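You operate a simulated robot arm through the tools that you are given. There is no shell and no other tool. Be economical: measure what you need, move in short steps, check, and stop when the job is done.

Carry out the task below with a simulated robot arm. There is one attempt and no reset: what you move stays moved.

JOB
Square up the 50 pcs stack in the stack holder and lock it.
Fine: on the end table; run both slides in till the sheets lie even, then turn the holder knob; leave the other stack.

Only the result counts: the job must be done as asked and must still hold three seconds after the hand-in. Knocking over, shifting, dropping, spilling or breaking anything else fails it. Flat cloth is picked up by pressing the open fingertips on it (5 to 10 N) and closing them slowly along it; thin cloth reads only 2 to 8 mm in the jaws.

ROBOT AND FRAMES
A 6-joint arm with a two-finger parallel gripper, fixed in place. Base frame: the origin is at the foot of the arm, x ahead of it, y to its left, z up; the work surface is at about z = 0.84. Units: m, degrees, N and s.
With the tool pointing down near the work surface it reaches from about 0.24 to 0.64 m from the base axis. Its first joint turns from -66.0 to 66.0 degrees. Payload 2.7 kg.
The TCP is the grasp point between the finger pads, 0.023 m short of the fingertips. In the tool frame z runs along the fingers and y along their closing line. Largest opening 0.094 m; finger width 0.038, thickness 0.01; the body of the gripper, 0.054 by 0.096 m, starts 0.039 m behind the TCP.
Orientation is that of the tool frame in the base frame, as a unit quaternion [w, x, y, z]. With the fingers straight down and closing along the base's y, the tool's x points along the base's -x, its y along +y and its z along -z.

CONTROLS
- The arm moves only by the tool play_rows. Its argument "rows" is a list of rows, each an object (a shift or turn left out is 0, a gripper value left out holds the last) with "travel": the shift along the base's x, y, z in m, a list of three; "dr": the turn, a rotation vector about the base's x, y, z in rad, a list of three; "gripper": the closure in counts, from 0 (fully open) to 255 (shut). In form: [{"travel": [x, y, z], "dr": [rx, ry, rz], "gripper": gripper}, ...]. A call has 1 to 12 rows; each row shifts and turns the commanded pose from where the row before left it. Each row takes 0.2 s and may step no farther than 0.05 m and 8.6 degrees from the row before; otherwise, or with a gripper value out of range, the whole call is refused. A pose out of reach is approached as far as the arm can. The call stops where the force on the tool passes 50 N (or 10 N more than at its start, if that is more) or the arm is blocked; 0.2 s more then pass. The fingers move at their own pace (about 0.045 m/s each) and stop on an object; they squeeze with about 37 N. The grip force told is the motor's: it shows also when the fingers shut on nothing. Time passes only in rows, and 0.2 s behind the last, so rows that do not move let the fingers close. It gives the time, the measured TCP pose, the force on the tool (base axes), the opening and the grip force at its end, in the units of the frame above (readings bear some noise), with the torque about the TCP (base axes, N m) and any sound that the robot's microphone picked up.
- Cameras (640 x 400 px; columns grow to the right, rows downward): "scene" is fixed at [0.066, -0.4242, 1.4051]; the picture's right is [0.86, -0.51, 0.00], its down [-0.28, -0.48, -0.83] and it looks along [0.42, 0.72, -0.56] (base axes); focal length 332 px, centre (320, 200). "wrist" rides on the gripper at [0.086, 0.016, -0.074] in the tool frame; the picture's right is [-0.18, 0.98, 0.00], its down [-0.58, -0.11, -0.81] and it looks along [-0.79, -0.15, 0.59] (tool axes); focal length 243 px, centre (320, 200). There is no depth. A picture from a camera that has moved, and an enlarged one, comes with that camera's place and axes in the base frame and with its lens.
- grab_frame(camera): a new picture of that camera. No time passes.
- enlarge(camera, box): a new picture of the part [left, top, right, bottom] of that camera's present view, enlarged. No time passes.
- finish_job(): hands the job in; it is judged then, once.

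Work in short steps. Places have to be worked out from the pictures, the camera data and where the tool is seen: move nearer, look again, correct. Check each grasp and each placing, and mend what went wrong. You have 120 turns and 68 pictures in all, those below and enlarged ones among them. Open the gripper and draw the arm clear of the work before you hand the job in, unless the task says otherwise; then end with one line.

The tools are called after "Request:" as name(argument=value, ...) on one line, values as JSON. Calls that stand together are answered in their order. play_rows: Moves the arm, as the interface text tells. Its arguments: {"type":"object","properties":{"rows":{"type":"array"}},"required":["rows"]} The other tools are called the same way: grab_frame (camera) takes a picture; enlarge (camera, box) takes an enlarged picture of a part of a camera's view; finish_job () hands the job in.

At the start:

```text
t: 0.0
tcp_pos: [0.3812, 0.1942, 1.0771]
tcp_rot: [0.0, -0.001, 1.0, 0.001]
force: [0.1, 0.8, -0.9]
torque: [0.01, -0.01, 0.02]
grip_width: 0.0939
finger_force: 0.1
```

scene: 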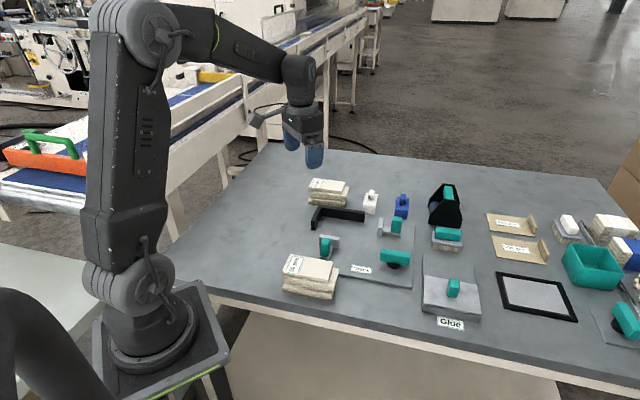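
wrist: 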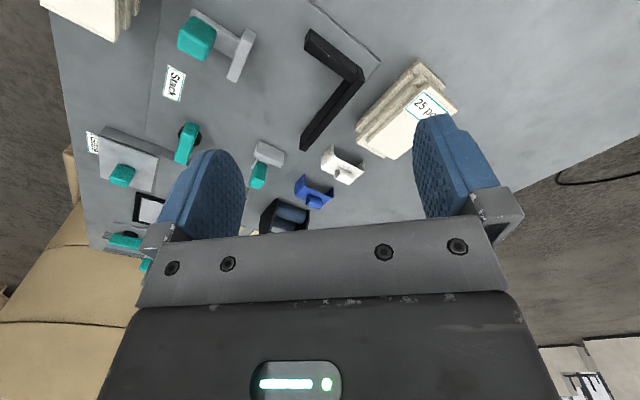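

I'll start with close-ups of the end-table area to identify the holder, slides, knob and stacks.

Request:
enlarge(camera="scene", box=[270, 160, 430, 310])

Request:
enlarge(camera="scene", box=[400, 170, 640, 345])

Request:
enlarge(camera="wrist", box=[30, 0, 390, 240])

```text
2.67 times, centred on (350, 235) of scene
camera zoom: at [0.066, -0.4242, 1.4051], right [0.86, -0.51, 0.0], down [-0.28, -0.48, -0.83], along [0.42, 0.72, -0.56], focal length 887 px, centre (240, 107)
```

zoom: 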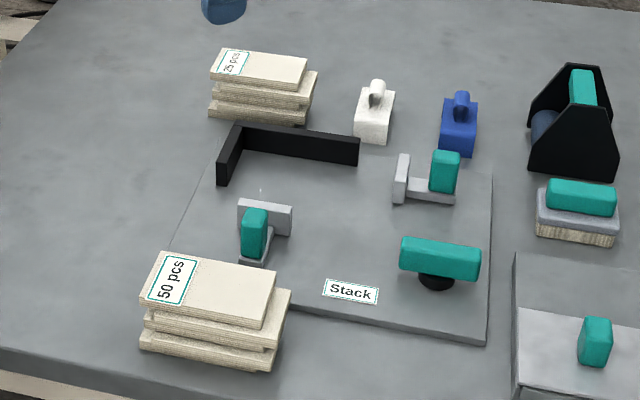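

```text
2.29 times, centred on (520, 258) of scene
camera zoom: at [0.066, -0.4242, 1.4051], right [0.86, -0.51, 0.0], down [-0.28, -0.48, -0.83], along [0.42, 0.72, -0.56], focal length 760 px, centre (-137, 69)
```

zoom: 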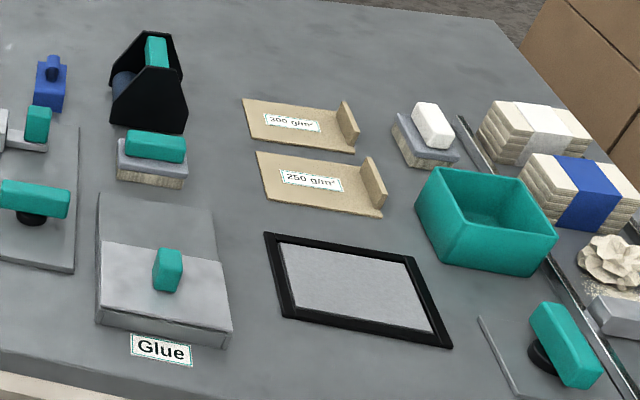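

```text
1.67 times, centred on (210, 120) of wrist
camera zoom: at [0.2948, 0.2103, 1.1513], right [0.18, 0.98, 0.0], down [0.58, -0.11, 0.81], along [0.79, -0.15, -0.59], focal length 404 px, centre (503, 333)
```

zoom: 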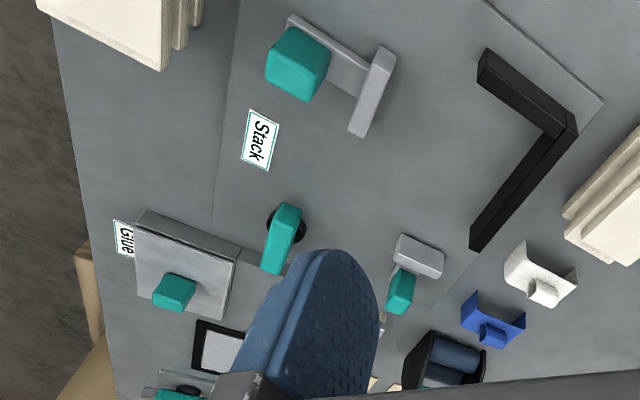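

The 50 pcs stack sits outside the holder, which is rotated about 45° in the base frame. It has to go in the pocket between the L fence and the slides. I'll tilt the wrist camera to look more straight down for measuring.

Request:
play_rows(rows=[{"travel": [-0.01, -0.03, 0.01], "dr": [0, 0.13, 0]}, {"travel": [-0.01, -0.03, 0.01], "dr": [0, 0.13, 0]}, {"travel": [-0.01, -0.03, 0.01], "dr": [0, 0.13, 0]}, {"travel": [0, -0.03, 0.01], "dr": [0, 0.13, 0]}, {}])

Request:
grab_frame(camera="wrist")

```text
t: 1.2
tcp_pos: [0.3512, 0.0707, 1.1165]
tcp_rot: [-0.258, -0.001, 0.966, 0.001]
force: [0.0, -0.3, 0.0]
torque: [0.02, -0.02, -0.02]
grip_width: 0.0942
finger_force: 0.0
```

```text
62 pictures are left
camera wrist: at [0.3145, 0.0878, 1.2234], right [0.16, 0.98, -0.09], down [0.91, -0.11, 0.41], along [0.39, -0.14, -0.91], focal length 243 px, centre (320, 200)
```

wrist: 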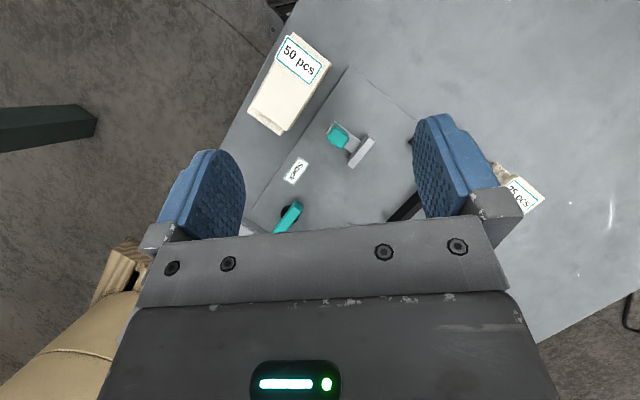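

The view works. I'll enlarge the stack here, then shift forward to see the holder.

Request:
enlarge(camera="wrist", box=[220, 20, 420, 145])

Request:
play_rows(rows=[{"travel": [0.045, -0.01, 0.01]}, {"travel": [0.045, -0.01, 0.01]}, {"travel": [0.045, -0.01, 0.01]}, {}])

Request:
enlarge(camera="wrist", box=[200, 0, 520, 200])

```text
3.20 times, centred on (320, 82) of wrist
camera zoom: at [0.3145, 0.0878, 1.2234], right [0.16, 0.98, -0.09], down [0.91, -0.11, 0.41], along [0.39, -0.14, -0.91], focal length 776 px, centre (320, 576)
```

zoom: 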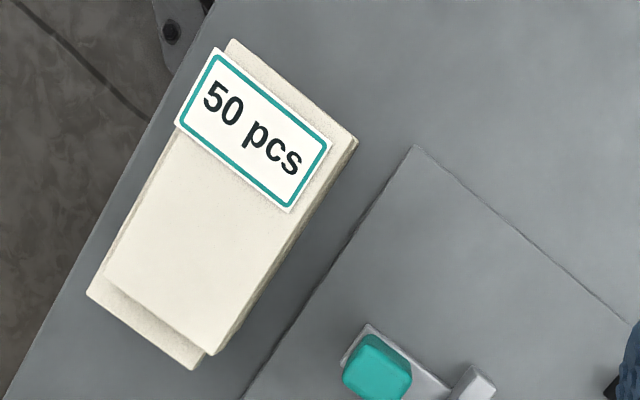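

```text
t: 2.2
tcp_pos: [0.4653, 0.0426, 1.1277]
tcp_rot: [-0.257, -0.001, 0.967, 0.002]
force: [0.3, -0.1, 0.1]
torque: [0.04, -0.01, 0.01]
grip_width: 0.0939
finger_force: 0.1
out of reach, approached as far as the arm can: row 3
```

```text
2.00 times, centred on (360, 100) of wrist
camera zoom: at [0.4276, 0.0585, 1.2341], right [0.16, 0.98, -0.09], down [0.9, -0.11, 0.41], along [0.4, -0.15, -0.91], focal length 485 px, centre (240, 400)
```

zoom: 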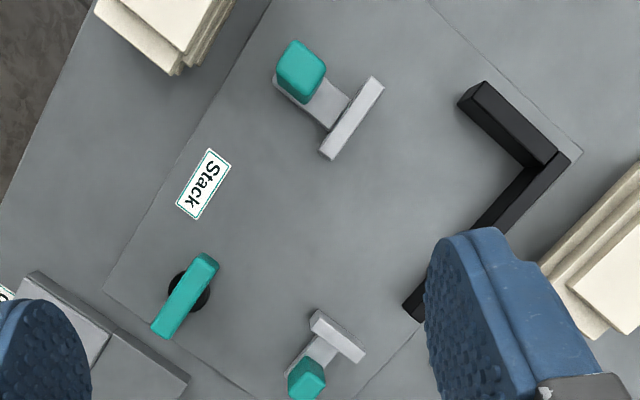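

From these views, the holder's pocket corner is near (0.448, 0.219), with the long fence along b=(0.7,-0.7) and the short one along -a, where a=(0.7,0.7). The 50 pcs stack is about 0.095×0.055 m, centred near (0.302, 0.017) and already parallel to the pocket. I'll level the tool, yaw it -45° so it closes along a, and hover over the stack.

Request:
play_rows(rows=[{"travel": [-0.04, 0, 0], "dr": [0, -0.13, 0]}, {"travel": [-0.04, -0.006, -0.02], "dr": [0, -0.13, 0]}, {"travel": [-0.04, -0.006, -0.02], "dr": [0, -0.13, 0]}, {"travel": [-0.04, -0.006, -0.02], "dr": [0, -0.13, 0]}, {"dr": [0, 0, -0.131]}, {"dr": [0, 0, -0.131]}, {"dr": [0, 0, -0.131]}, {"dr": [0, 0, -0.131]}, {"dr": [0, 0, -0.131]}, {"dr": [0, 0, -0.131]}, {}])

Request:
grab_frame(camera="wrist")

Request:
grab_frame(camera="scene")

```text
t: 4.6
tcp_pos: [0.3043, 0.0255, 1.0667]
tcp_rot: [0.0, 0.383, 0.924, 0.001]
force: [-1.5, 0.3, -0.9]
torque: [0.05, -0.01, -0.01]
grip_width: 0.0939
finger_force: 0.1
```

```text
59 pictures are left
camera wrist: at [0.2548, 0.0977, 1.14], right [0.83, 0.56, 0.0], down [0.33, -0.49, 0.81], along [0.46, -0.66, -0.59], focal length 243 px, centre (320, 200)
```

wrist: 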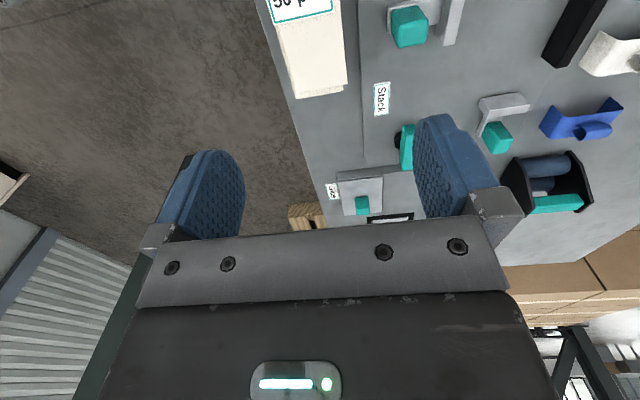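

```text
58 pictures are left
```

scene: 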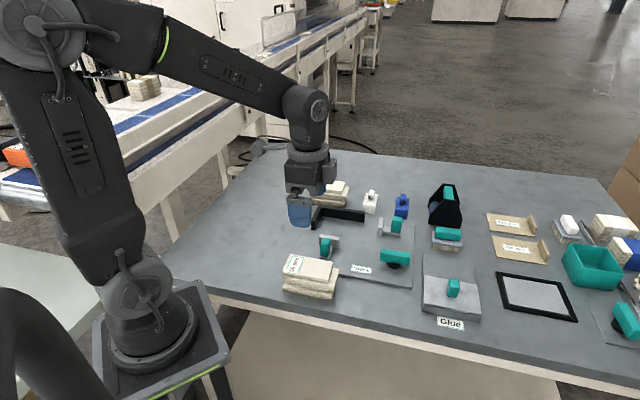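

Yaw is right. I'll descend to just above the stack and check the alignment.

Request:
play_rows(rows=[{"travel": [-0.003, -0.008, -0.04]}, {"travel": [0, 0, -0.04]}, {"travel": [0, 0, -0.037]}, {}])

Request:
grab_frame(camera="wrist")

Request:
enlarge(camera="scene", box=[240, 200, 400, 310])

```text
t: 5.6
tcp_pos: [0.3017, 0.0165, 0.9471]
tcp_rot: [0.001, 0.381, 0.924, 0.001]
force: [-0.6, 1.0, -0.1]
torque: [-0.06, 0.01, -0.03]
grip_width: 0.094
finger_force: 0.0
```

```text
57 pictures are left
camera wrist: at [0.2531, 0.0891, 1.0216], right [0.82, 0.57, 0.0], down [0.33, -0.49, 0.81], along [0.46, -0.66, -0.59], focal length 243 px, centre (320, 200)
```

wrist: 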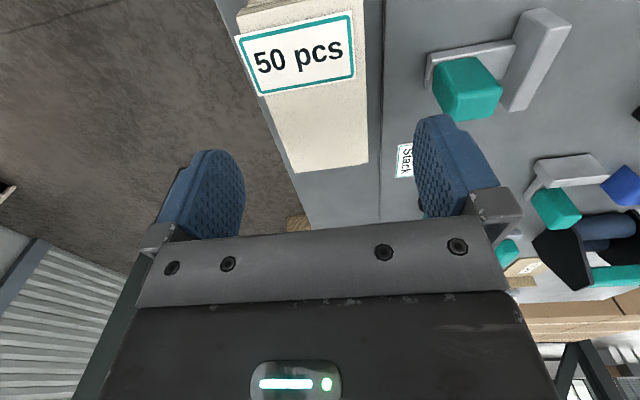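

```text
3.64 times, centred on (320, 255) of scene
camera zoom: at [0.066, -0.4242, 1.4051], right [0.86, -0.51, 0.0], down [-0.28, -0.48, -0.83], along [0.42, 0.72, -0.56], focal length 1209 px, centre (320, 0)
```

zoom: 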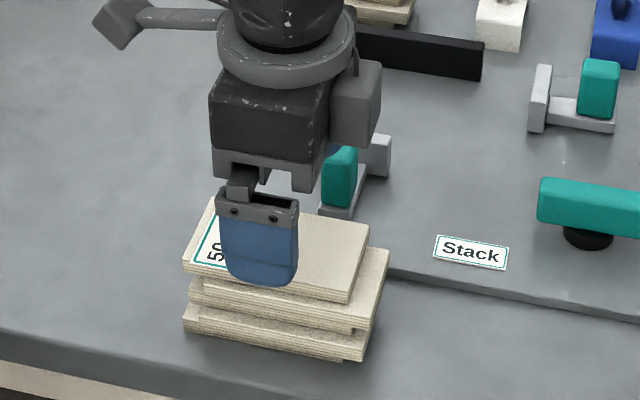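

The stack top spans about ±0.028 between the fingers, so it's well centred. I'll go straight down until the tips are just above the table.

Request:
play_rows(rows=[{"travel": [0, 0, -0.025]}, {"travel": [0, 0, -0.025]}, {"travel": [0, 0, -0.02]}, {"travel": [0, 0, -0.008]}, {}])

Request:
enlarge(camera="scene", box=[240, 200, 400, 310])

```text
t: 6.8
tcp_pos: [0.3001, 0.0164, 0.8714]
tcp_rot: [0.001, 0.382, 0.924, 0.002]
force: [-7.0, 2.3, 28.3]
torque: [1.23, -0.48, 0.13]
grip_width: 0.0926
finger_force: 0.1
```

```text
3.64 times, centred on (320, 255) of scene
camera zoom: at [0.0655, -0.4242, 1.4051], right [0.86, -0.51, 0.0], down [-0.28, -0.48, -0.83], along [0.42, 0.72, -0.56], focal length 1209 px, centre (320, 0)
```

zoom: 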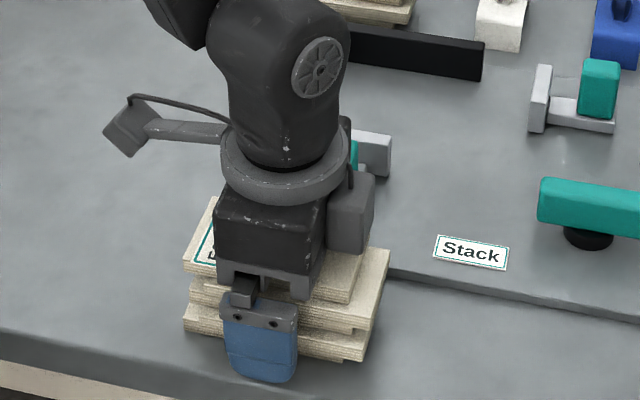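

The 28 N reading at a +0.042 a-offset means the +a fingertip touched the holder plate's edge (plate top about 0.848). I'll lift slightly, part-close, shift a little toward -a, and lower again.

Request:
play_rows(rows=[{"travel": [0, 0, 0.008]}, {"travel": [-0.002, -0.002, 0], "gripper": 45}, {}, {}, {"travel": [0, 0, -0.008]}, {}])

```text
t: 8.2
tcp_pos: [0.2993, 0.0145, 0.8706]
tcp_rot: [0.002, 0.382, 0.924, 0.002]
force: [-5.0, 0.4, 21.8]
torque: [1.04, -0.33, 0.27]
grip_width: 0.0761
finger_force: 0.0
```

It's still on the plate edge. I'll raise a few mm, close further, then lower.

Request:
play_rows(rows=[{"travel": [0, 0, 0.006]}, {"gripper": 65}, {}, {}, {"travel": [0, 0, -0.006]}, {}])

```text
t: 9.6
tcp_pos: [0.3002, 0.014, 0.8709]
tcp_rot: [0.001, 0.382, 0.924, 0.001]
force: [-0.1, 0.4, 0.2]
torque: [0.03, 0.0, 0.01]
grip_width: 0.0701
finger_force: 0.0
```

It's free now. I'll lower 3 mm more and close on the stack.

Request:
play_rows(rows=[{"travel": [0, 0, -0.003]}, {"gripper": 90}, {}, {"gripper": 110}, {}, {"gripper": 150}, {}, {}, {}])

Request:
enlarge(camera="scene", box=[240, 200, 400, 310])

```text
t: 11.6
tcp_pos: [0.2989, 0.0146, 0.866]
tcp_rot: [0.0, 0.381, 0.924, 0.0]
force: [-0.8, -0.3, -0.8]
torque: [0.01, -0.03, 0.0]
grip_width: 0.0555
finger_force: 36.7
```

```text
3.64 times, centred on (320, 255) of scene
camera zoom: at [0.066, -0.4242, 1.4051], right [0.86, -0.51, 0.0], down [-0.28, -0.48, -0.83], along [0.42, 0.72, -0.56], focal length 1209 px, centre (320, 0)
```

zoom: 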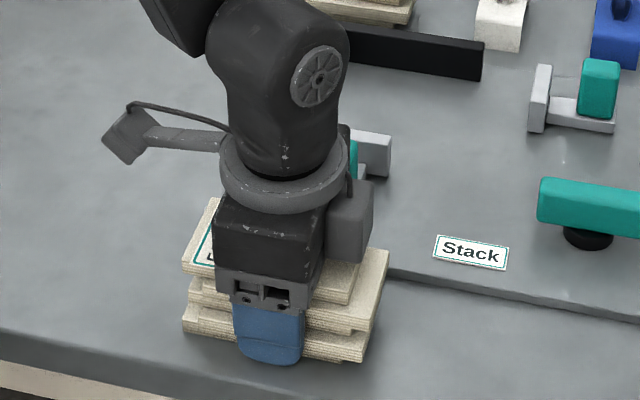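

Closed at 0.0555 m with 37 N. I'll lift a little and check that all the layers come up.

Request:
play_rows(rows=[{"travel": [0, 0, 0.015]}, {"travel": [0, 0, 0.015]}, {"travel": [0, 0, 0.02]}, {}])

Request:
enlarge(camera="scene", box=[240, 200, 400, 310])

```text
t: 12.6
tcp_pos: [0.2975, 0.0134, 0.9184]
tcp_rot: [0.0, 0.382, 0.924, 0.001]
force: [-0.1, 1.0, 0.4]
torque: [-0.01, -0.01, 0.0]
grip_width: 0.0557
finger_force: 37.5
```

```text
3.64 times, centred on (320, 255) of scene
camera zoom: at [0.066, -0.4242, 1.4051], right [0.86, -0.51, 0.0], down [-0.28, -0.48, -0.83], along [0.42, 0.72, -0.56], focal length 1209 px, centre (320, 0)
```

zoom: 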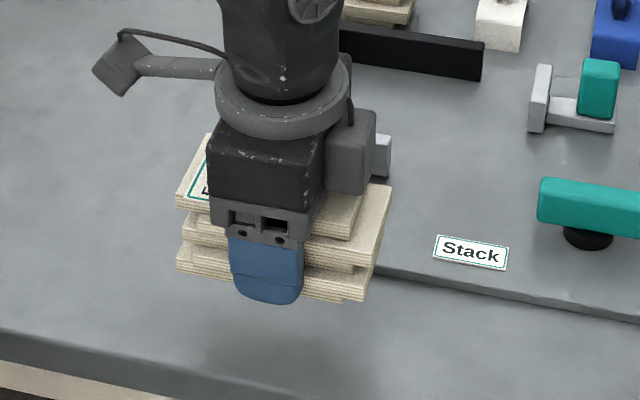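

All three layers are held. I'll raise it and carry it over the pocket, aiming for the tool at about (0.459, 0.129).

Request:
play_rows(rows=[{"travel": [0, 0, 0.045]}, {"travel": [0, 0, 0.045]}, {"travel": [0.04, 0.028, 0]}, {"travel": [0.04, 0.029, 0]}, {"travel": [0.04, 0.029, 0]}, {"travel": [0.0415, 0.0296, 0]}, {}])

Request:
grab_frame(camera="wrist")

Request:
enlarge(camera="scene", box=[260, 150, 420, 260])

```text
refused: row 6 steps farther than a row can; nothing moved
```

```text
52 pictures are left
camera wrist: at [0.2487, 0.0865, 0.9927], right [0.82, 0.57, 0.0], down [0.33, -0.49, 0.81], along [0.46, -0.66, -0.59], focal length 243 px, centre (320, 200)
```

wrist: 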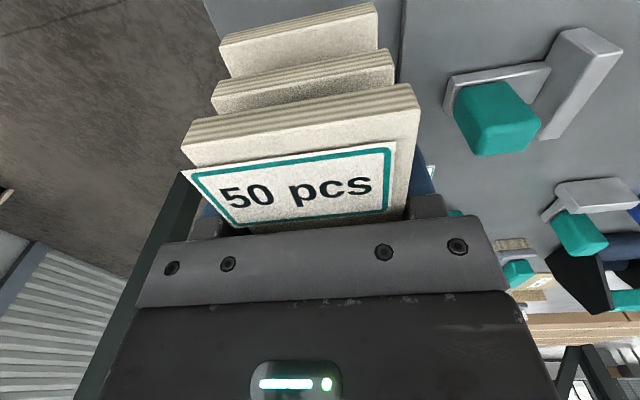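

```text
3.64 times, centred on (340, 205) of scene
camera zoom: at [0.066, -0.4242, 1.4051], right [0.86, -0.51, 0.0], down [-0.28, -0.48, -0.83], along [0.42, 0.72, -0.56], focal length 1209 px, centre (247, 182)
```

zoom: 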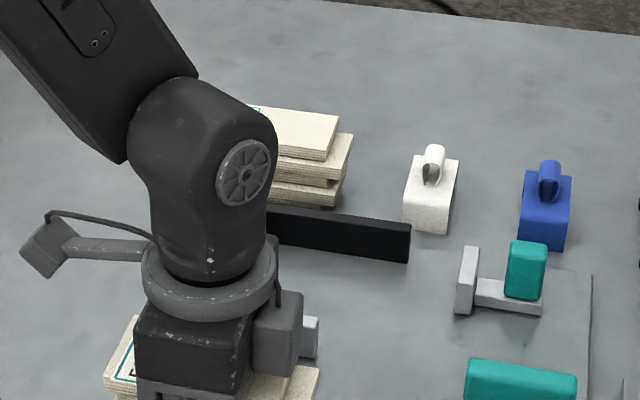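

One row exceeded the step limit, so nothing moved. I'll redo it with smaller steps.

Request:
play_rows(rows=[{"travel": [0, 0, 0.045]}, {"travel": [0, 0, 0.045]}, {"travel": [0.0323, 0.0231, 0]}, {"travel": [0.0323, 0.0231, 0]}, {"travel": [0.0323, 0.0231, 0]}, {"travel": [0.0323, 0.0231, 0]}, {"travel": [0.0323, 0.0231, 0]}, {}])

Request:
grab_frame(camera="wrist")

Request:
enlarge(camera="scene", box=[260, 150, 420, 260])

```text
t: 14.4
tcp_pos: [0.4574, 0.1275, 1.0091]
tcp_rot: [0.001, 0.383, 0.924, 0.001]
force: [-0.1, -0.3, -2.2]
torque: [-0.02, 0.02, 0.03]
grip_width: 0.0554
finger_force: 37.4
```

```text
50 pictures are left
camera wrist: at [0.4089, 0.202, 1.0835], right [0.82, 0.57, 0.0], down [0.33, -0.49, 0.81], along [0.46, -0.66, -0.59], focal length 243 px, centre (320, 200)
```

wrist: 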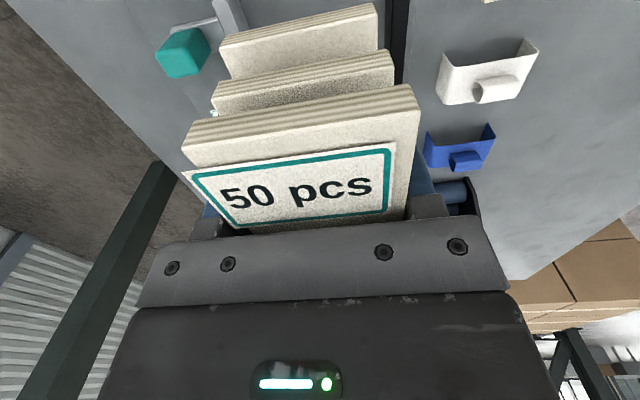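

```text
3.64 times, centred on (340, 205) of scene
camera zoom: at [0.066, -0.4242, 1.4051], right [0.86, -0.51, 0.0], down [-0.28, -0.48, -0.83], along [0.42, 0.72, -0.56], focal length 1209 px, centre (247, 182)
```

zoom: 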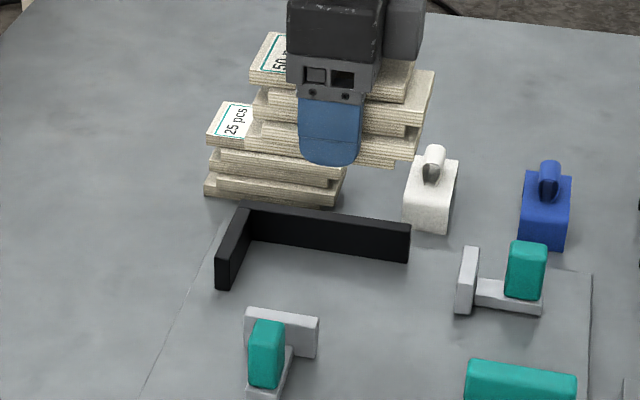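

It's hovering over the pocket and nothing has shifted. I'll descend to just above the fence height and check clearances.

Request:
play_rows(rows=[{"travel": [0, 0, -0.045]}, {"travel": [0, 0, -0.045]}, {}])

Request:
enlarge(camera="scene", box=[280, 170, 420, 266])

Request:
grab_frame(camera="wrist")

```text
t: 15.2
tcp_pos: [0.4597, 0.1295, 0.92]
tcp_rot: [0.0, 0.382, 0.924, 0.001]
force: [0.5, -1.1, -1.2]
torque: [0.0, -0.03, 0.0]
grip_width: 0.0556
finger_force: 36.8
```

```text
4.17 times, centred on (350, 218) of scene
camera zoom: at [0.066, -0.4242, 1.4051], right [0.86, -0.51, 0.0], down [-0.28, -0.48, -0.83], along [0.42, 0.72, -0.56], focal length 1385 px, centre (195, 125)
```

zoom: 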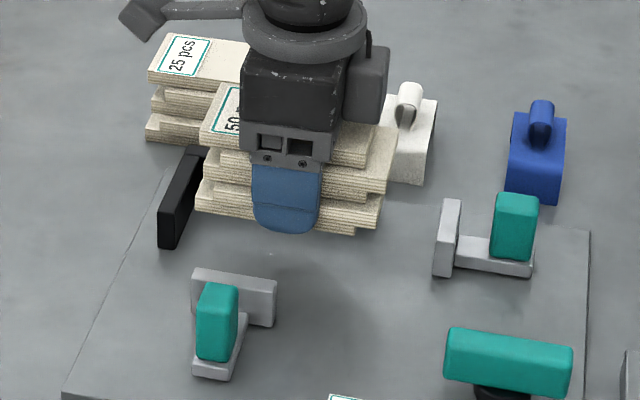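

```text
47 pictures are left
camera wrist: at [0.4108, 0.2024, 0.9943], right [0.82, 0.57, 0.0], down [0.33, -0.49, 0.81], along [0.46, -0.66, -0.59], focal length 243 px, centre (320, 200)
```

wrist: 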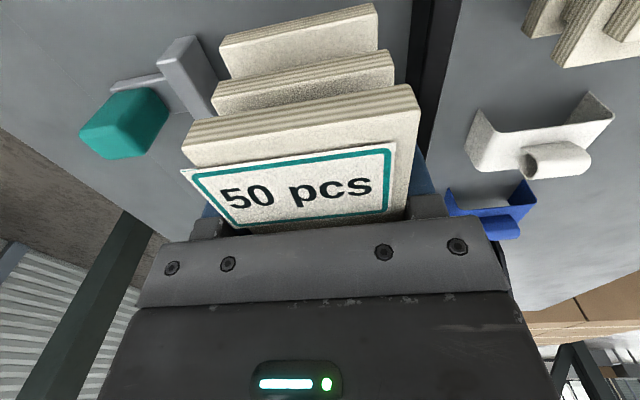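

Clearances look right: about 16 mm to the short fence and 30 mm to slide A. I'll lower to the plate, with contact expected near TCP z 0.874.

Request:
play_rows(rows=[{"travel": [0, 0, -0.02]}, {"travel": [0, 0, -0.018]}, {"travel": [0, 0, -0.004]}, {"travel": [0, 0, -0.002]}, {}])

```text
t: 16.4
tcp_pos: [0.4613, 0.1312, 0.8747]
tcp_rot: [0.0, 0.382, 0.924, 0.002]
force: [-2.0, 1.1, 8.0]
torque: [-0.13, 0.28, -0.05]
grip_width: 0.0554
finger_force: 36.4
```

Contact at 0.8747 with a light 8 N. I'll open modestly to about 0.075 m and rise straight up.

Request:
play_rows(rows=[{"gripper": 48}, {}, {}, {"travel": [0, 0, 0.02]}, {"travel": [0, 0, 0.04]}, {"travel": [0, 0, 0.05]}, {"travel": [0, 0, 0.04]}, {}])

Request:
enlarge(camera="scene", box=[280, 170, 420, 266])

Request:
grab_frame(camera="wrist")

```text
t: 18.2
tcp_pos: [0.461, 0.1293, 1.0258]
tcp_rot: [-0.001, 0.382, 0.924, 0.0]
force: [-0.8, 0.2, 0.3]
torque: [0.0, 0.0, -0.04]
grip_width: 0.0763
finger_force: 0.1
```

```text
4.17 times, centred on (350, 218) of scene
camera zoom: at [0.0659, -0.4242, 1.4051], right [0.86, -0.51, 0.0], down [-0.28, -0.48, -0.83], along [0.42, 0.72, -0.56], focal length 1385 px, centre (195, 125)
```

zoom: 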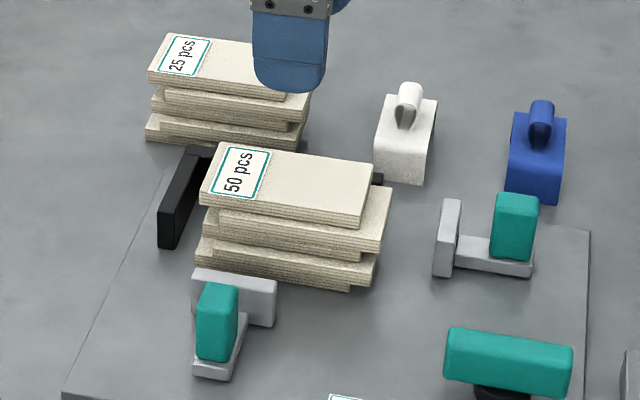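

```text
45 pictures are left
camera wrist: at [0.4108, 0.2019, 1.0991], right [0.82, 0.57, 0.0], down [0.33, -0.49, 0.81], along [0.46, -0.66, -0.59], focal length 243 px, centre (320, 200)
```

wrist: 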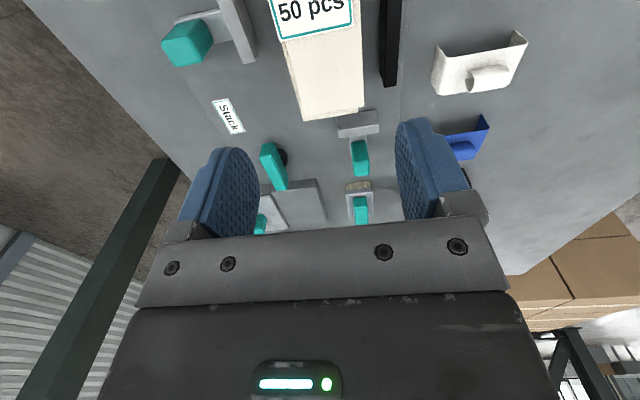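

The stack is in the pocket. Next is slide A: I'll close the fingers and position behind its teal handle (handle near (0.372, 0.071)), so I can push along +a.

Request:
play_rows(rows=[{"travel": [-0.0296, -0.022, 0], "gripper": 255}, {"travel": [-0.0296, -0.022, 0]}, {"travel": [-0.0296, -0.022, 0]}, {"travel": [-0.0296, -0.022, 0]}, {"travel": [0, 0, -0.04]}, {"travel": [0, 0, -0.04]}, {}])

Request:
grab_frame(camera="wrist")

Request:
enlarge(camera="scene", box=[270, 190, 410, 286])

```text
t: 19.8
tcp_pos: [0.3414, 0.0422, 0.944]
tcp_rot: [0.0, 0.382, 0.924, 0.001]
force: [-0.4, 0.7, -0.4]
torque: [0.01, -0.02, 0.02]
grip_width: 0.0
finger_force: 37.3
```

```text
44 pictures are left
camera wrist: at [0.2922, 0.1142, 1.0183], right [0.82, 0.57, 0.0], down [0.33, -0.49, 0.81], along [0.46, -0.66, -0.59], focal length 243 px, centre (320, 200)
```

wrist: 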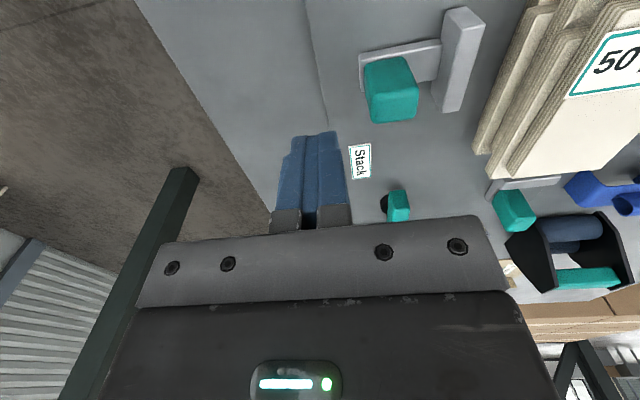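

```text
4.17 times, centred on (340, 238) of scene
camera zoom: at [0.0659, -0.4242, 1.4051], right [0.86, -0.51, 0.0], down [-0.28, -0.48, -0.83], along [0.42, 0.72, -0.56], focal length 1385 px, centre (237, 42)
```

zoom: 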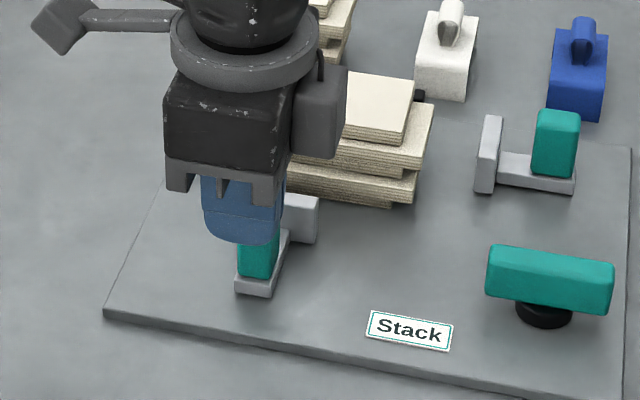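

In the tool frame the handle is 28–53 mm ahead in +a and 5 mm toward -b. I'll centre on it, lower to TCP 0.888, and start pushing along +a.

Request:
play_rows(rows=[{"travel": [-0.0035, 0.0035, -0.03]}, {"travel": [0, 0, -0.026]}, {}, {"travel": [0.007, 0.007, 0]}, {"travel": [0.007, 0.007, 0]}, {"travel": [0.0035, 0.0035, 0]}, {"travel": [0.0035, 0.0035, 0]}, {}])

Request:
enlarge(camera="scene", box=[270, 190, 410, 286])

```text
t: 21.6
tcp_pos: [0.3603, 0.066, 0.8879]
tcp_rot: [0.0, 0.382, 0.924, 0.0]
force: [0.1, 0.2, 0.8]
torque: [-0.03, 0.01, 0.01]
grip_width: 0.0001
finger_force: 36.6
```

```text
4.17 times, centred on (340, 238) of scene
camera zoom: at [0.066, -0.4242, 1.4051], right [0.86, -0.51, 0.0], down [-0.28, -0.48, -0.83], along [0.42, 0.72, -0.56], focal length 1385 px, centre (237, 42)
```

zoom: 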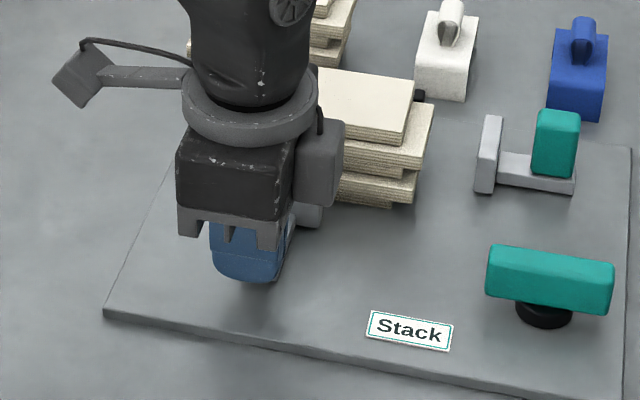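

Almost no resistance so far. I'll continue in steps, watching the force.

Request:
play_rows(rows=[{"travel": [0.0035, 0.0035, 0]}, {"travel": [0.0035, 0.0035, 0]}, {"travel": [0.0035, 0.0035, 0]}, {}])

Request:
grab_frame(camera="wrist")

```text
t: 22.6
tcp_pos: [0.368, 0.0779, 0.8876]
tcp_rot: [0.0, 0.382, 0.924, 0.001]
force: [0.1, 0.4, -0.6]
torque: [-0.01, 0.01, 0.0]
grip_width: 0.0
finger_force: 37.4
```

```text
41 pictures are left
camera wrist: at [0.3195, 0.1505, 0.962], right [0.82, 0.57, 0.0], down [0.33, -0.49, 0.81], along [0.46, -0.66, -0.59], focal length 243 px, centre (320, 200)
```

wrist: 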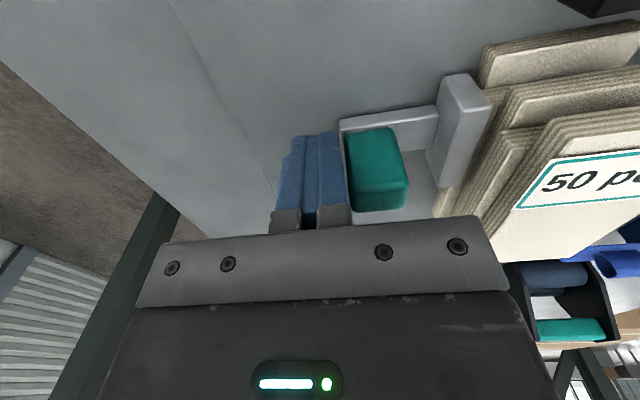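

The fingers are on the handle and the pusher is close to the stack. I'll keep pushing in 3 mm steps.

Request:
play_rows(rows=[{"travel": [0.0025, 0.0025, 0]}, {"travel": [0.0025, 0.0025, 0]}, {"travel": [0.0025, 0.0025, 0]}, {"travel": [0.0025, 0.0025, 0]}, {"travel": [0.0025, 0.0025, 0]}, {}])

Request:
grab_frame(camera="wrist")

Request:
enlarge(camera="scene", box=[270, 170, 410, 266])

```text
t: 24.0
tcp_pos: [0.3824, 0.0913, 0.8882]
tcp_rot: [0.0, 0.382, 0.924, 0.001]
force: [-0.5, -0.6, -0.1]
torque: [0.02, 0.03, 0.01]
grip_width: 0.0
finger_force: 37.1
```

```text
40 pictures are left
camera wrist: at [0.3332, 0.1629, 0.9624], right [0.82, 0.57, 0.0], down [0.33, -0.49, 0.81], along [0.46, -0.66, -0.59], focal length 243 px, centre (320, 200)
```

wrist: 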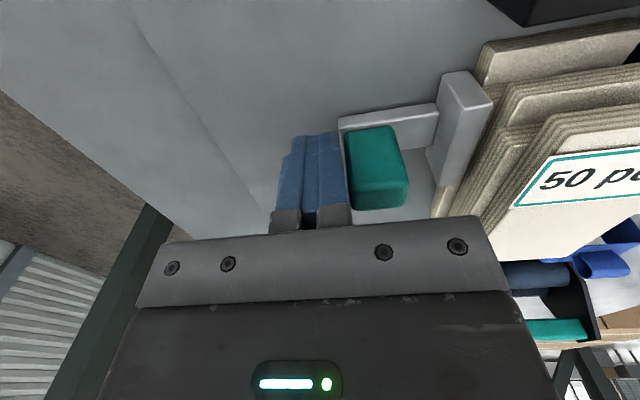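

```text
4.17 times, centred on (340, 218) of scene
camera zoom: at [0.066, -0.4242, 1.4051], right [0.86, -0.51, 0.0], down [-0.28, -0.48, -0.83], along [0.42, 0.72, -0.56], focal length 1385 px, centre (237, 125)
```

zoom: 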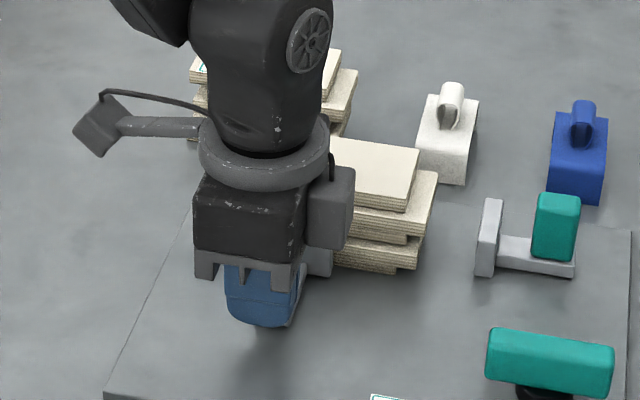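

The stack is travelling with the pusher, with about 12 mm left to the long fence. I'll continue gently until the force rises.

Request:
play_rows(rows=[{"travel": [0.0018, 0.0018, 0]}, {"travel": [0.0018, 0.0018, 0]}, {"travel": [0.0018, 0.0018, 0]}, {"travel": [0.0014, 0.0014, 0]}, {}])

Request:
grab_frame(camera="wrist")

```text
t: 25.2
tcp_pos: [0.3865, 0.095, 0.8875]
tcp_rot: [-0.001, 0.383, 0.924, 0.0]
force: [-7.7, -15.5, 7.4]
torque: [0.16, -0.16, -0.1]
grip_width: 0.0
finger_force: 36.7
```

```text
38 pictures are left
camera wrist: at [0.3386, 0.1682, 0.9618], right [0.82, 0.57, 0.0], down [0.34, -0.49, 0.81], along [0.46, -0.66, -0.59], focal length 243 px, centre (320, 200)
```

wrist: 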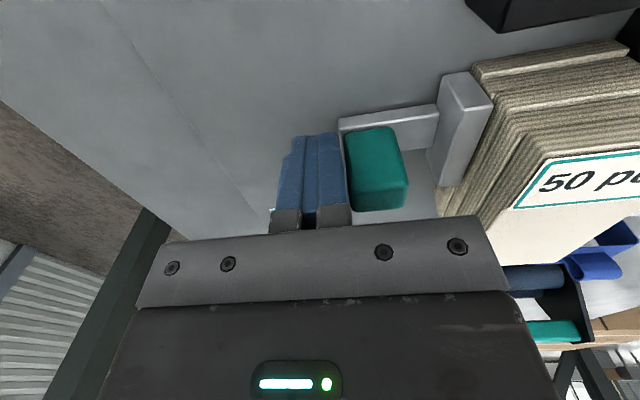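

Resistance of about 17 N along a. The sheets' ends now look nearly even here. I'll press a bit more and look from the scene.

Request:
play_rows(rows=[{"travel": [0.001, 0.001, 0]}, {"travel": [0.001, 0.001, 0]}, {}])

Request:
enlarge(camera="scene", box=[270, 170, 410, 266])

```text
t: 26.0
tcp_pos: [0.3876, 0.0959, 0.8886]
tcp_rot: [-0.004, 0.383, 0.924, -0.003]
force: [-21.8, -41.2, 16.6]
torque: [0.49, -0.38, -0.26]
grip_width: 0.0
finger_force: 36.8
```

```text
4.17 times, centred on (340, 218) of scene
camera zoom: at [0.0651, -0.4253, 1.4048], right [0.86, -0.51, 0.0], down [-0.28, -0.48, -0.83], along [0.42, 0.72, -0.56], focal length 1385 px, centre (237, 125)
```

zoom: 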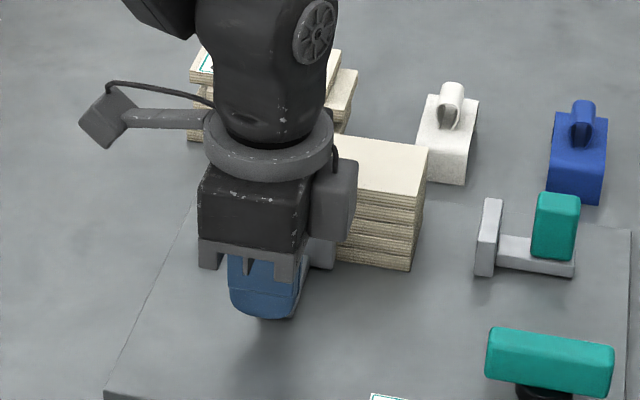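

Slide A is fully in and the sheets are even in that direction. I'll back off, rise, and go behind slide B's handle to push along -b.

Request:
play_rows(rows=[{"travel": [-0.008, -0.008, 0]}, {"travel": [0, 0, 0.045]}, {"travel": [0, 0, 0.045]}, {"travel": [0, 0, 0.045]}, {"travel": [0.0434, -0.0138, 0]}, {"travel": [0.0434, -0.0138, 0]}, {"travel": [0.0434, -0.0138, 0]}, {"travel": [0.0434, -0.0138, 0]}, {"travel": [0.0434, -0.0138, 0]}, {"travel": [0, 0, -0.04]}, {}])

Request:
grab_frame(camera="wrist")

Request:
enlarge(camera="scene", box=[280, 160, 440, 270])

```text
t: 28.4
tcp_pos: [0.6, 0.0202, 0.9818]
tcp_rot: [0.0, 0.382, 0.924, 0.001]
force: [-0.1, 0.4, 0.2]
torque: [0.0, 0.01, 0.04]
grip_width: 0.0001
finger_force: 36.6
```

```text
36 pictures are left
camera wrist: at [0.5504, 0.0928, 1.0562], right [0.82, 0.57, 0.0], down [0.33, -0.49, 0.81], along [0.46, -0.66, -0.59], focal length 243 px, centre (320, 200)
```

wrist: 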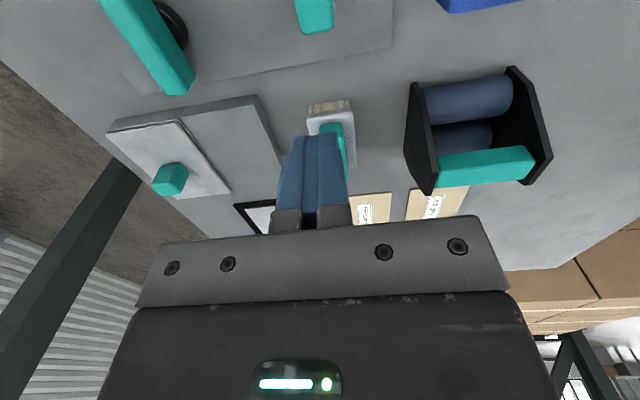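

```text
3.64 times, centred on (360, 215) of scene
camera zoom: at [0.066, -0.4242, 1.4051], right [0.86, -0.51, 0.0], down [-0.28, -0.48, -0.83], along [0.42, 0.72, -0.56], focal length 1209 px, centre (174, 146)
```

zoom: 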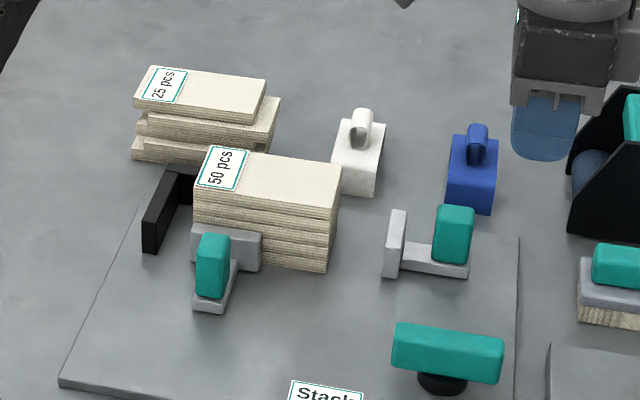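

Slide B's handle is about 34 mm ahead (-b) and laterally aligned; the brush behind is clear by roughly 30 mm. I'll lower here.

Request:
play_rows(rows=[{"travel": [-0.002, 0.004, -0.04]}, {"travel": [0, 0, -0.03]}, {"travel": [0, 0, -0.024]}, {}])

Request:
enlarge(camera="scene", box=[320, 160, 480, 270])

```text
t: 29.4
tcp_pos: [0.5965, 0.0237, 0.8885]
tcp_rot: [0.001, 0.382, 0.924, 0.0]
force: [-0.3, -0.3, -0.9]
torque: [0.0, -0.03, -0.05]
grip_width: 0.0
finger_force: 36.7
```

```text
3.64 times, centred on (400, 215) of scene
camera zoom: at [0.066, -0.4242, 1.4051], right [0.86, -0.51, 0.0], down [-0.28, -0.48, -0.83], along [0.42, 0.72, -0.56], focal length 1209 px, centre (29, 146)
```

zoom: 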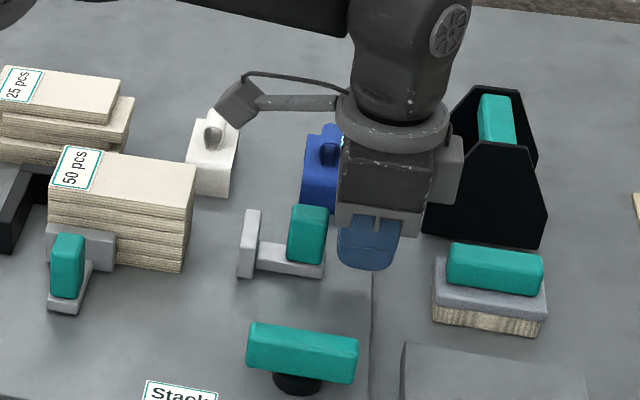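

Aligned behind the handle. I'll push along -b in 5 mm steps.

Request:
play_rows(rows=[{"travel": [-0.0035, 0.0035, 0]}, {"travel": [-0.0035, 0.0035, 0]}, {"travel": [-0.0035, 0.0035, 0]}, {"travel": [-0.0035, 0.0035, 0]}, {"travel": [-0.0035, 0.0035, 0]}, {"travel": [-0.0035, 0.0035, 0]}, {}])

Request:
enlarge(camera="scene", box=[280, 160, 440, 270])

```text
t: 31.0
tcp_pos: [0.5775, 0.0462, 0.8903]
tcp_rot: [0.0, 0.382, 0.924, 0.0]
force: [0.0, -0.6, 0.0]
torque: [0.02, -0.02, -0.04]
grip_width: 0.0
finger_force: 36.3
```

```text
3.64 times, centred on (360, 215) of scene
camera zoom: at [0.066, -0.4242, 1.4051], right [0.86, -0.51, 0.0], down [-0.28, -0.48, -0.83], along [0.42, 0.72, -0.56], focal length 1209 px, centre (174, 146)
```

zoom: 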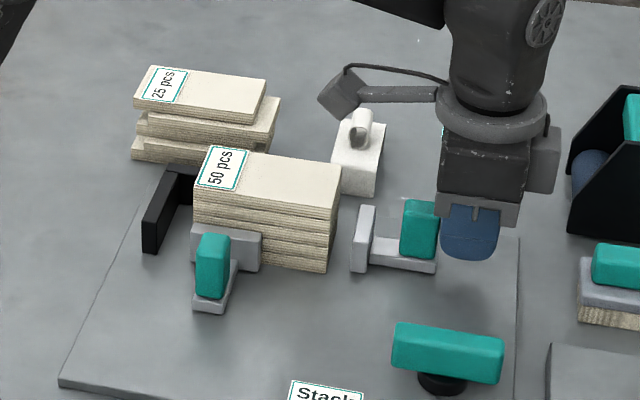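

Slide B is moving freely. I'll continue toward the stack.

Request:
play_rows(rows=[{"travel": [-0.0035, 0.0035, 0]}, {"travel": [-0.0035, 0.0035, 0]}, {"travel": [-0.003, 0.003, 0]}, {"travel": [-0.0025, 0.0025, 0]}, {"travel": [-0.002, 0.002, 0]}, {}])

Request:
enlarge(camera="scene", box=[280, 160, 440, 270])

```text
t: 32.4
tcp_pos: [0.5634, 0.0601, 0.8896]
tcp_rot: [0.0, 0.383, 0.924, 0.0]
force: [1.8, -0.6, -0.4]
torque: [-0.02, 0.0, 0.01]
grip_width: 0.0
finger_force: 37.4
```

```text
3.64 times, centred on (360, 215) of scene
camera zoom: at [0.066, -0.4242, 1.4051], right [0.86, -0.51, 0.0], down [-0.28, -0.48, -0.83], along [0.42, 0.72, -0.56], focal length 1209 px, centre (174, 146)
```

zoom: 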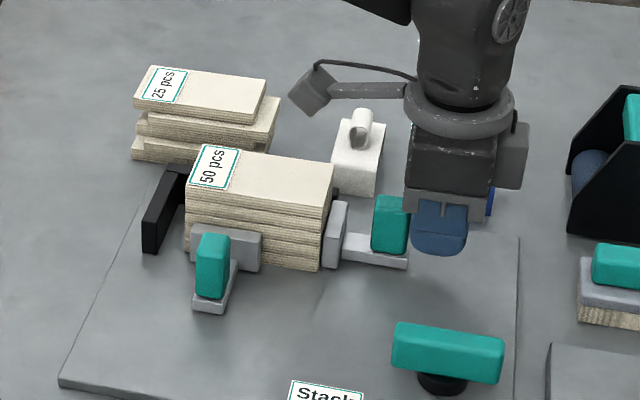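

The pusher has met the stack and is moving it, with about 10 mm left to the short fence. I'll continue slowly until the force rises.

Request:
play_rows(rows=[{"travel": [-0.0015, 0.0015, 0]}, {"travel": [-0.0015, 0.0015, 0]}, {"travel": [-0.0015, 0.0015, 0]}, {"travel": [-0.001, 0.001, 0]}, {"travel": [-0.001, 0.001, 0]}, {}])

Request:
enlarge(camera="scene", box=[280, 160, 440, 270])

```text
t: 33.8
tcp_pos: [0.5567, 0.0672, 0.8891]
tcp_rot: [0.0, 0.382, 0.924, 0.001]
force: [0.2, -1.7, -0.8]
torque: [0.0, 0.01, -0.04]
grip_width: 0.0
finger_force: 37.4
```

```text
3.64 times, centred on (360, 215) of scene
camera zoom: at [0.066, -0.4242, 1.4051], right [0.86, -0.51, 0.0], down [-0.28, -0.48, -0.83], along [0.42, 0.72, -0.56], focal length 1209 px, centre (174, 146)
```

zoom: 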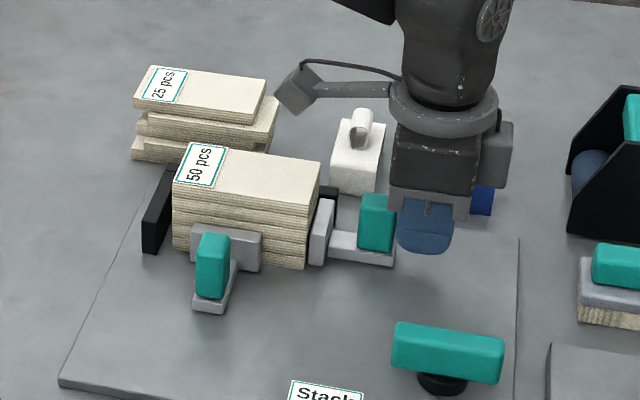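

Nearly at the short fence. A few more small steps.

Request:
play_rows(rows=[{"travel": [-0.001, 0.001, 0]}, {"travel": [-0.001, 0.001, 0]}, {"travel": [-0.001, 0.001, 0]}, {}])

```text
t: 34.8
tcp_pos: [0.553, 0.0703, 0.8895]
tcp_rot: [0.001, 0.383, 0.924, 0.001]
force: [-0.6, -0.5, 0.5]
torque: [0.02, -0.02, 0.0]
grip_width: 0.0
finger_force: 37.1
```

Request:
play_rows(rows=[{"travel": [-0.001, 0.001, 0]}, {"travel": [-0.001, 0.001, 0]}, {}])

Request:
enlarge(camera="scene", box=[290, 170, 410, 252])

```text
t: 35.6
tcp_pos: [0.5515, 0.0725, 0.8875]
tcp_rot: [0.0, 0.382, 0.924, 0.0]
force: [-0.2, -1.2, 0.1]
torque: [0.06, 0.0, -0.03]
grip_width: 0.0
finger_force: 36.7
```

```text
4.88 times, centred on (350, 211) of scene
camera zoom: at [0.066, -0.4242, 1.4051], right [0.86, -0.51, 0.0], down [-0.28, -0.48, -0.83], along [0.42, 0.72, -0.56], focal length 1622 px, centre (174, 146)
```

zoom: 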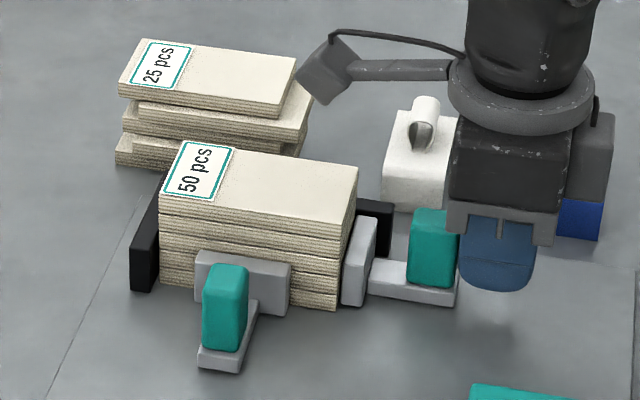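

A small gap to the short fence remains. I'll continue until firm resistance.

Request:
play_rows(rows=[{"travel": [-0.001, 0.001, 0]}, {"travel": [-0.001, 0.001, 0]}, {"travel": [-0.001, 0.001, 0]}, {}])

```text
t: 36.6
tcp_pos: [0.551, 0.0722, 0.8894]
tcp_rot: [0.004, 0.383, 0.924, 0.002]
force: [31.9, -22.3, -11.2]
torque: [0.03, 0.08, -0.01]
grip_width: 0.0001
finger_force: 36.6
```

Firm stop at 39 N. I'll back off, rise, and check both slides and the knob from above.

Request:
play_rows(rows=[{"travel": [0.006, -0.006, 0]}, {"travel": [0.003, -0.003, 0.03]}, {"travel": [0, 0, 0.045]}, {"travel": [-0.03, -0.03, 0.03]}, {"travel": [-0.025, -0.035, 0.01]}, {}])

Request:
enlarge(camera="scene", box=[290, 170, 430, 276])

Request:
grab_frame(camera="wrist")

```text
refused: row 4 steps farther than a row can; nothing moved
```

```text
3.77 times, centred on (360, 223) of scene
camera zoom: at [0.0669, -0.4248, 1.4049], right [0.86, -0.51, 0.0], down [-0.28, -0.48, -0.83], along [0.42, 0.72, -0.56], focal length 1255 px, centre (169, 113)
```

zoom: 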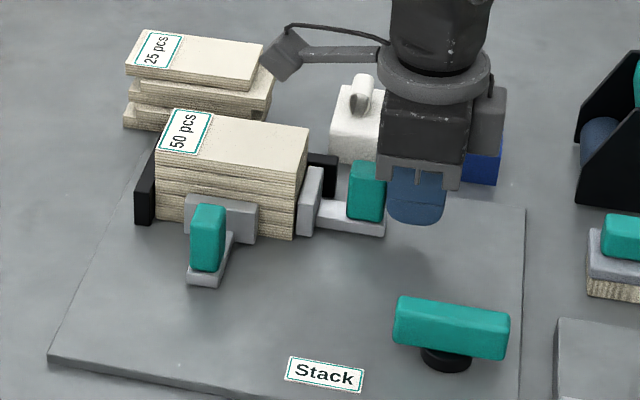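

```text
28 pictures are left
camera wrist: at [0.5007, 0.1458, 0.9621], right [0.83, 0.56, 0.01], down [0.33, -0.49, 0.81], along [0.46, -0.67, -0.59], focal length 243 px, centre (320, 200)
```

wrist: 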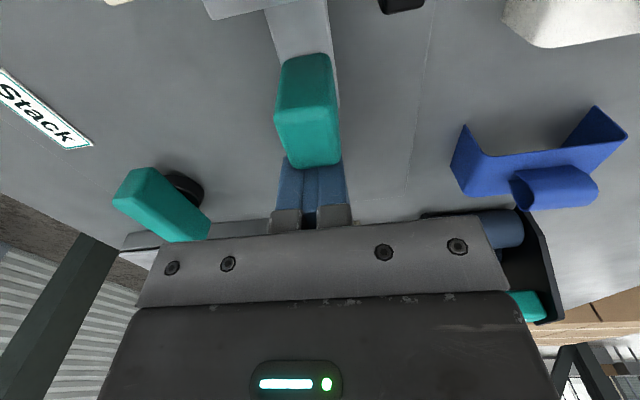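

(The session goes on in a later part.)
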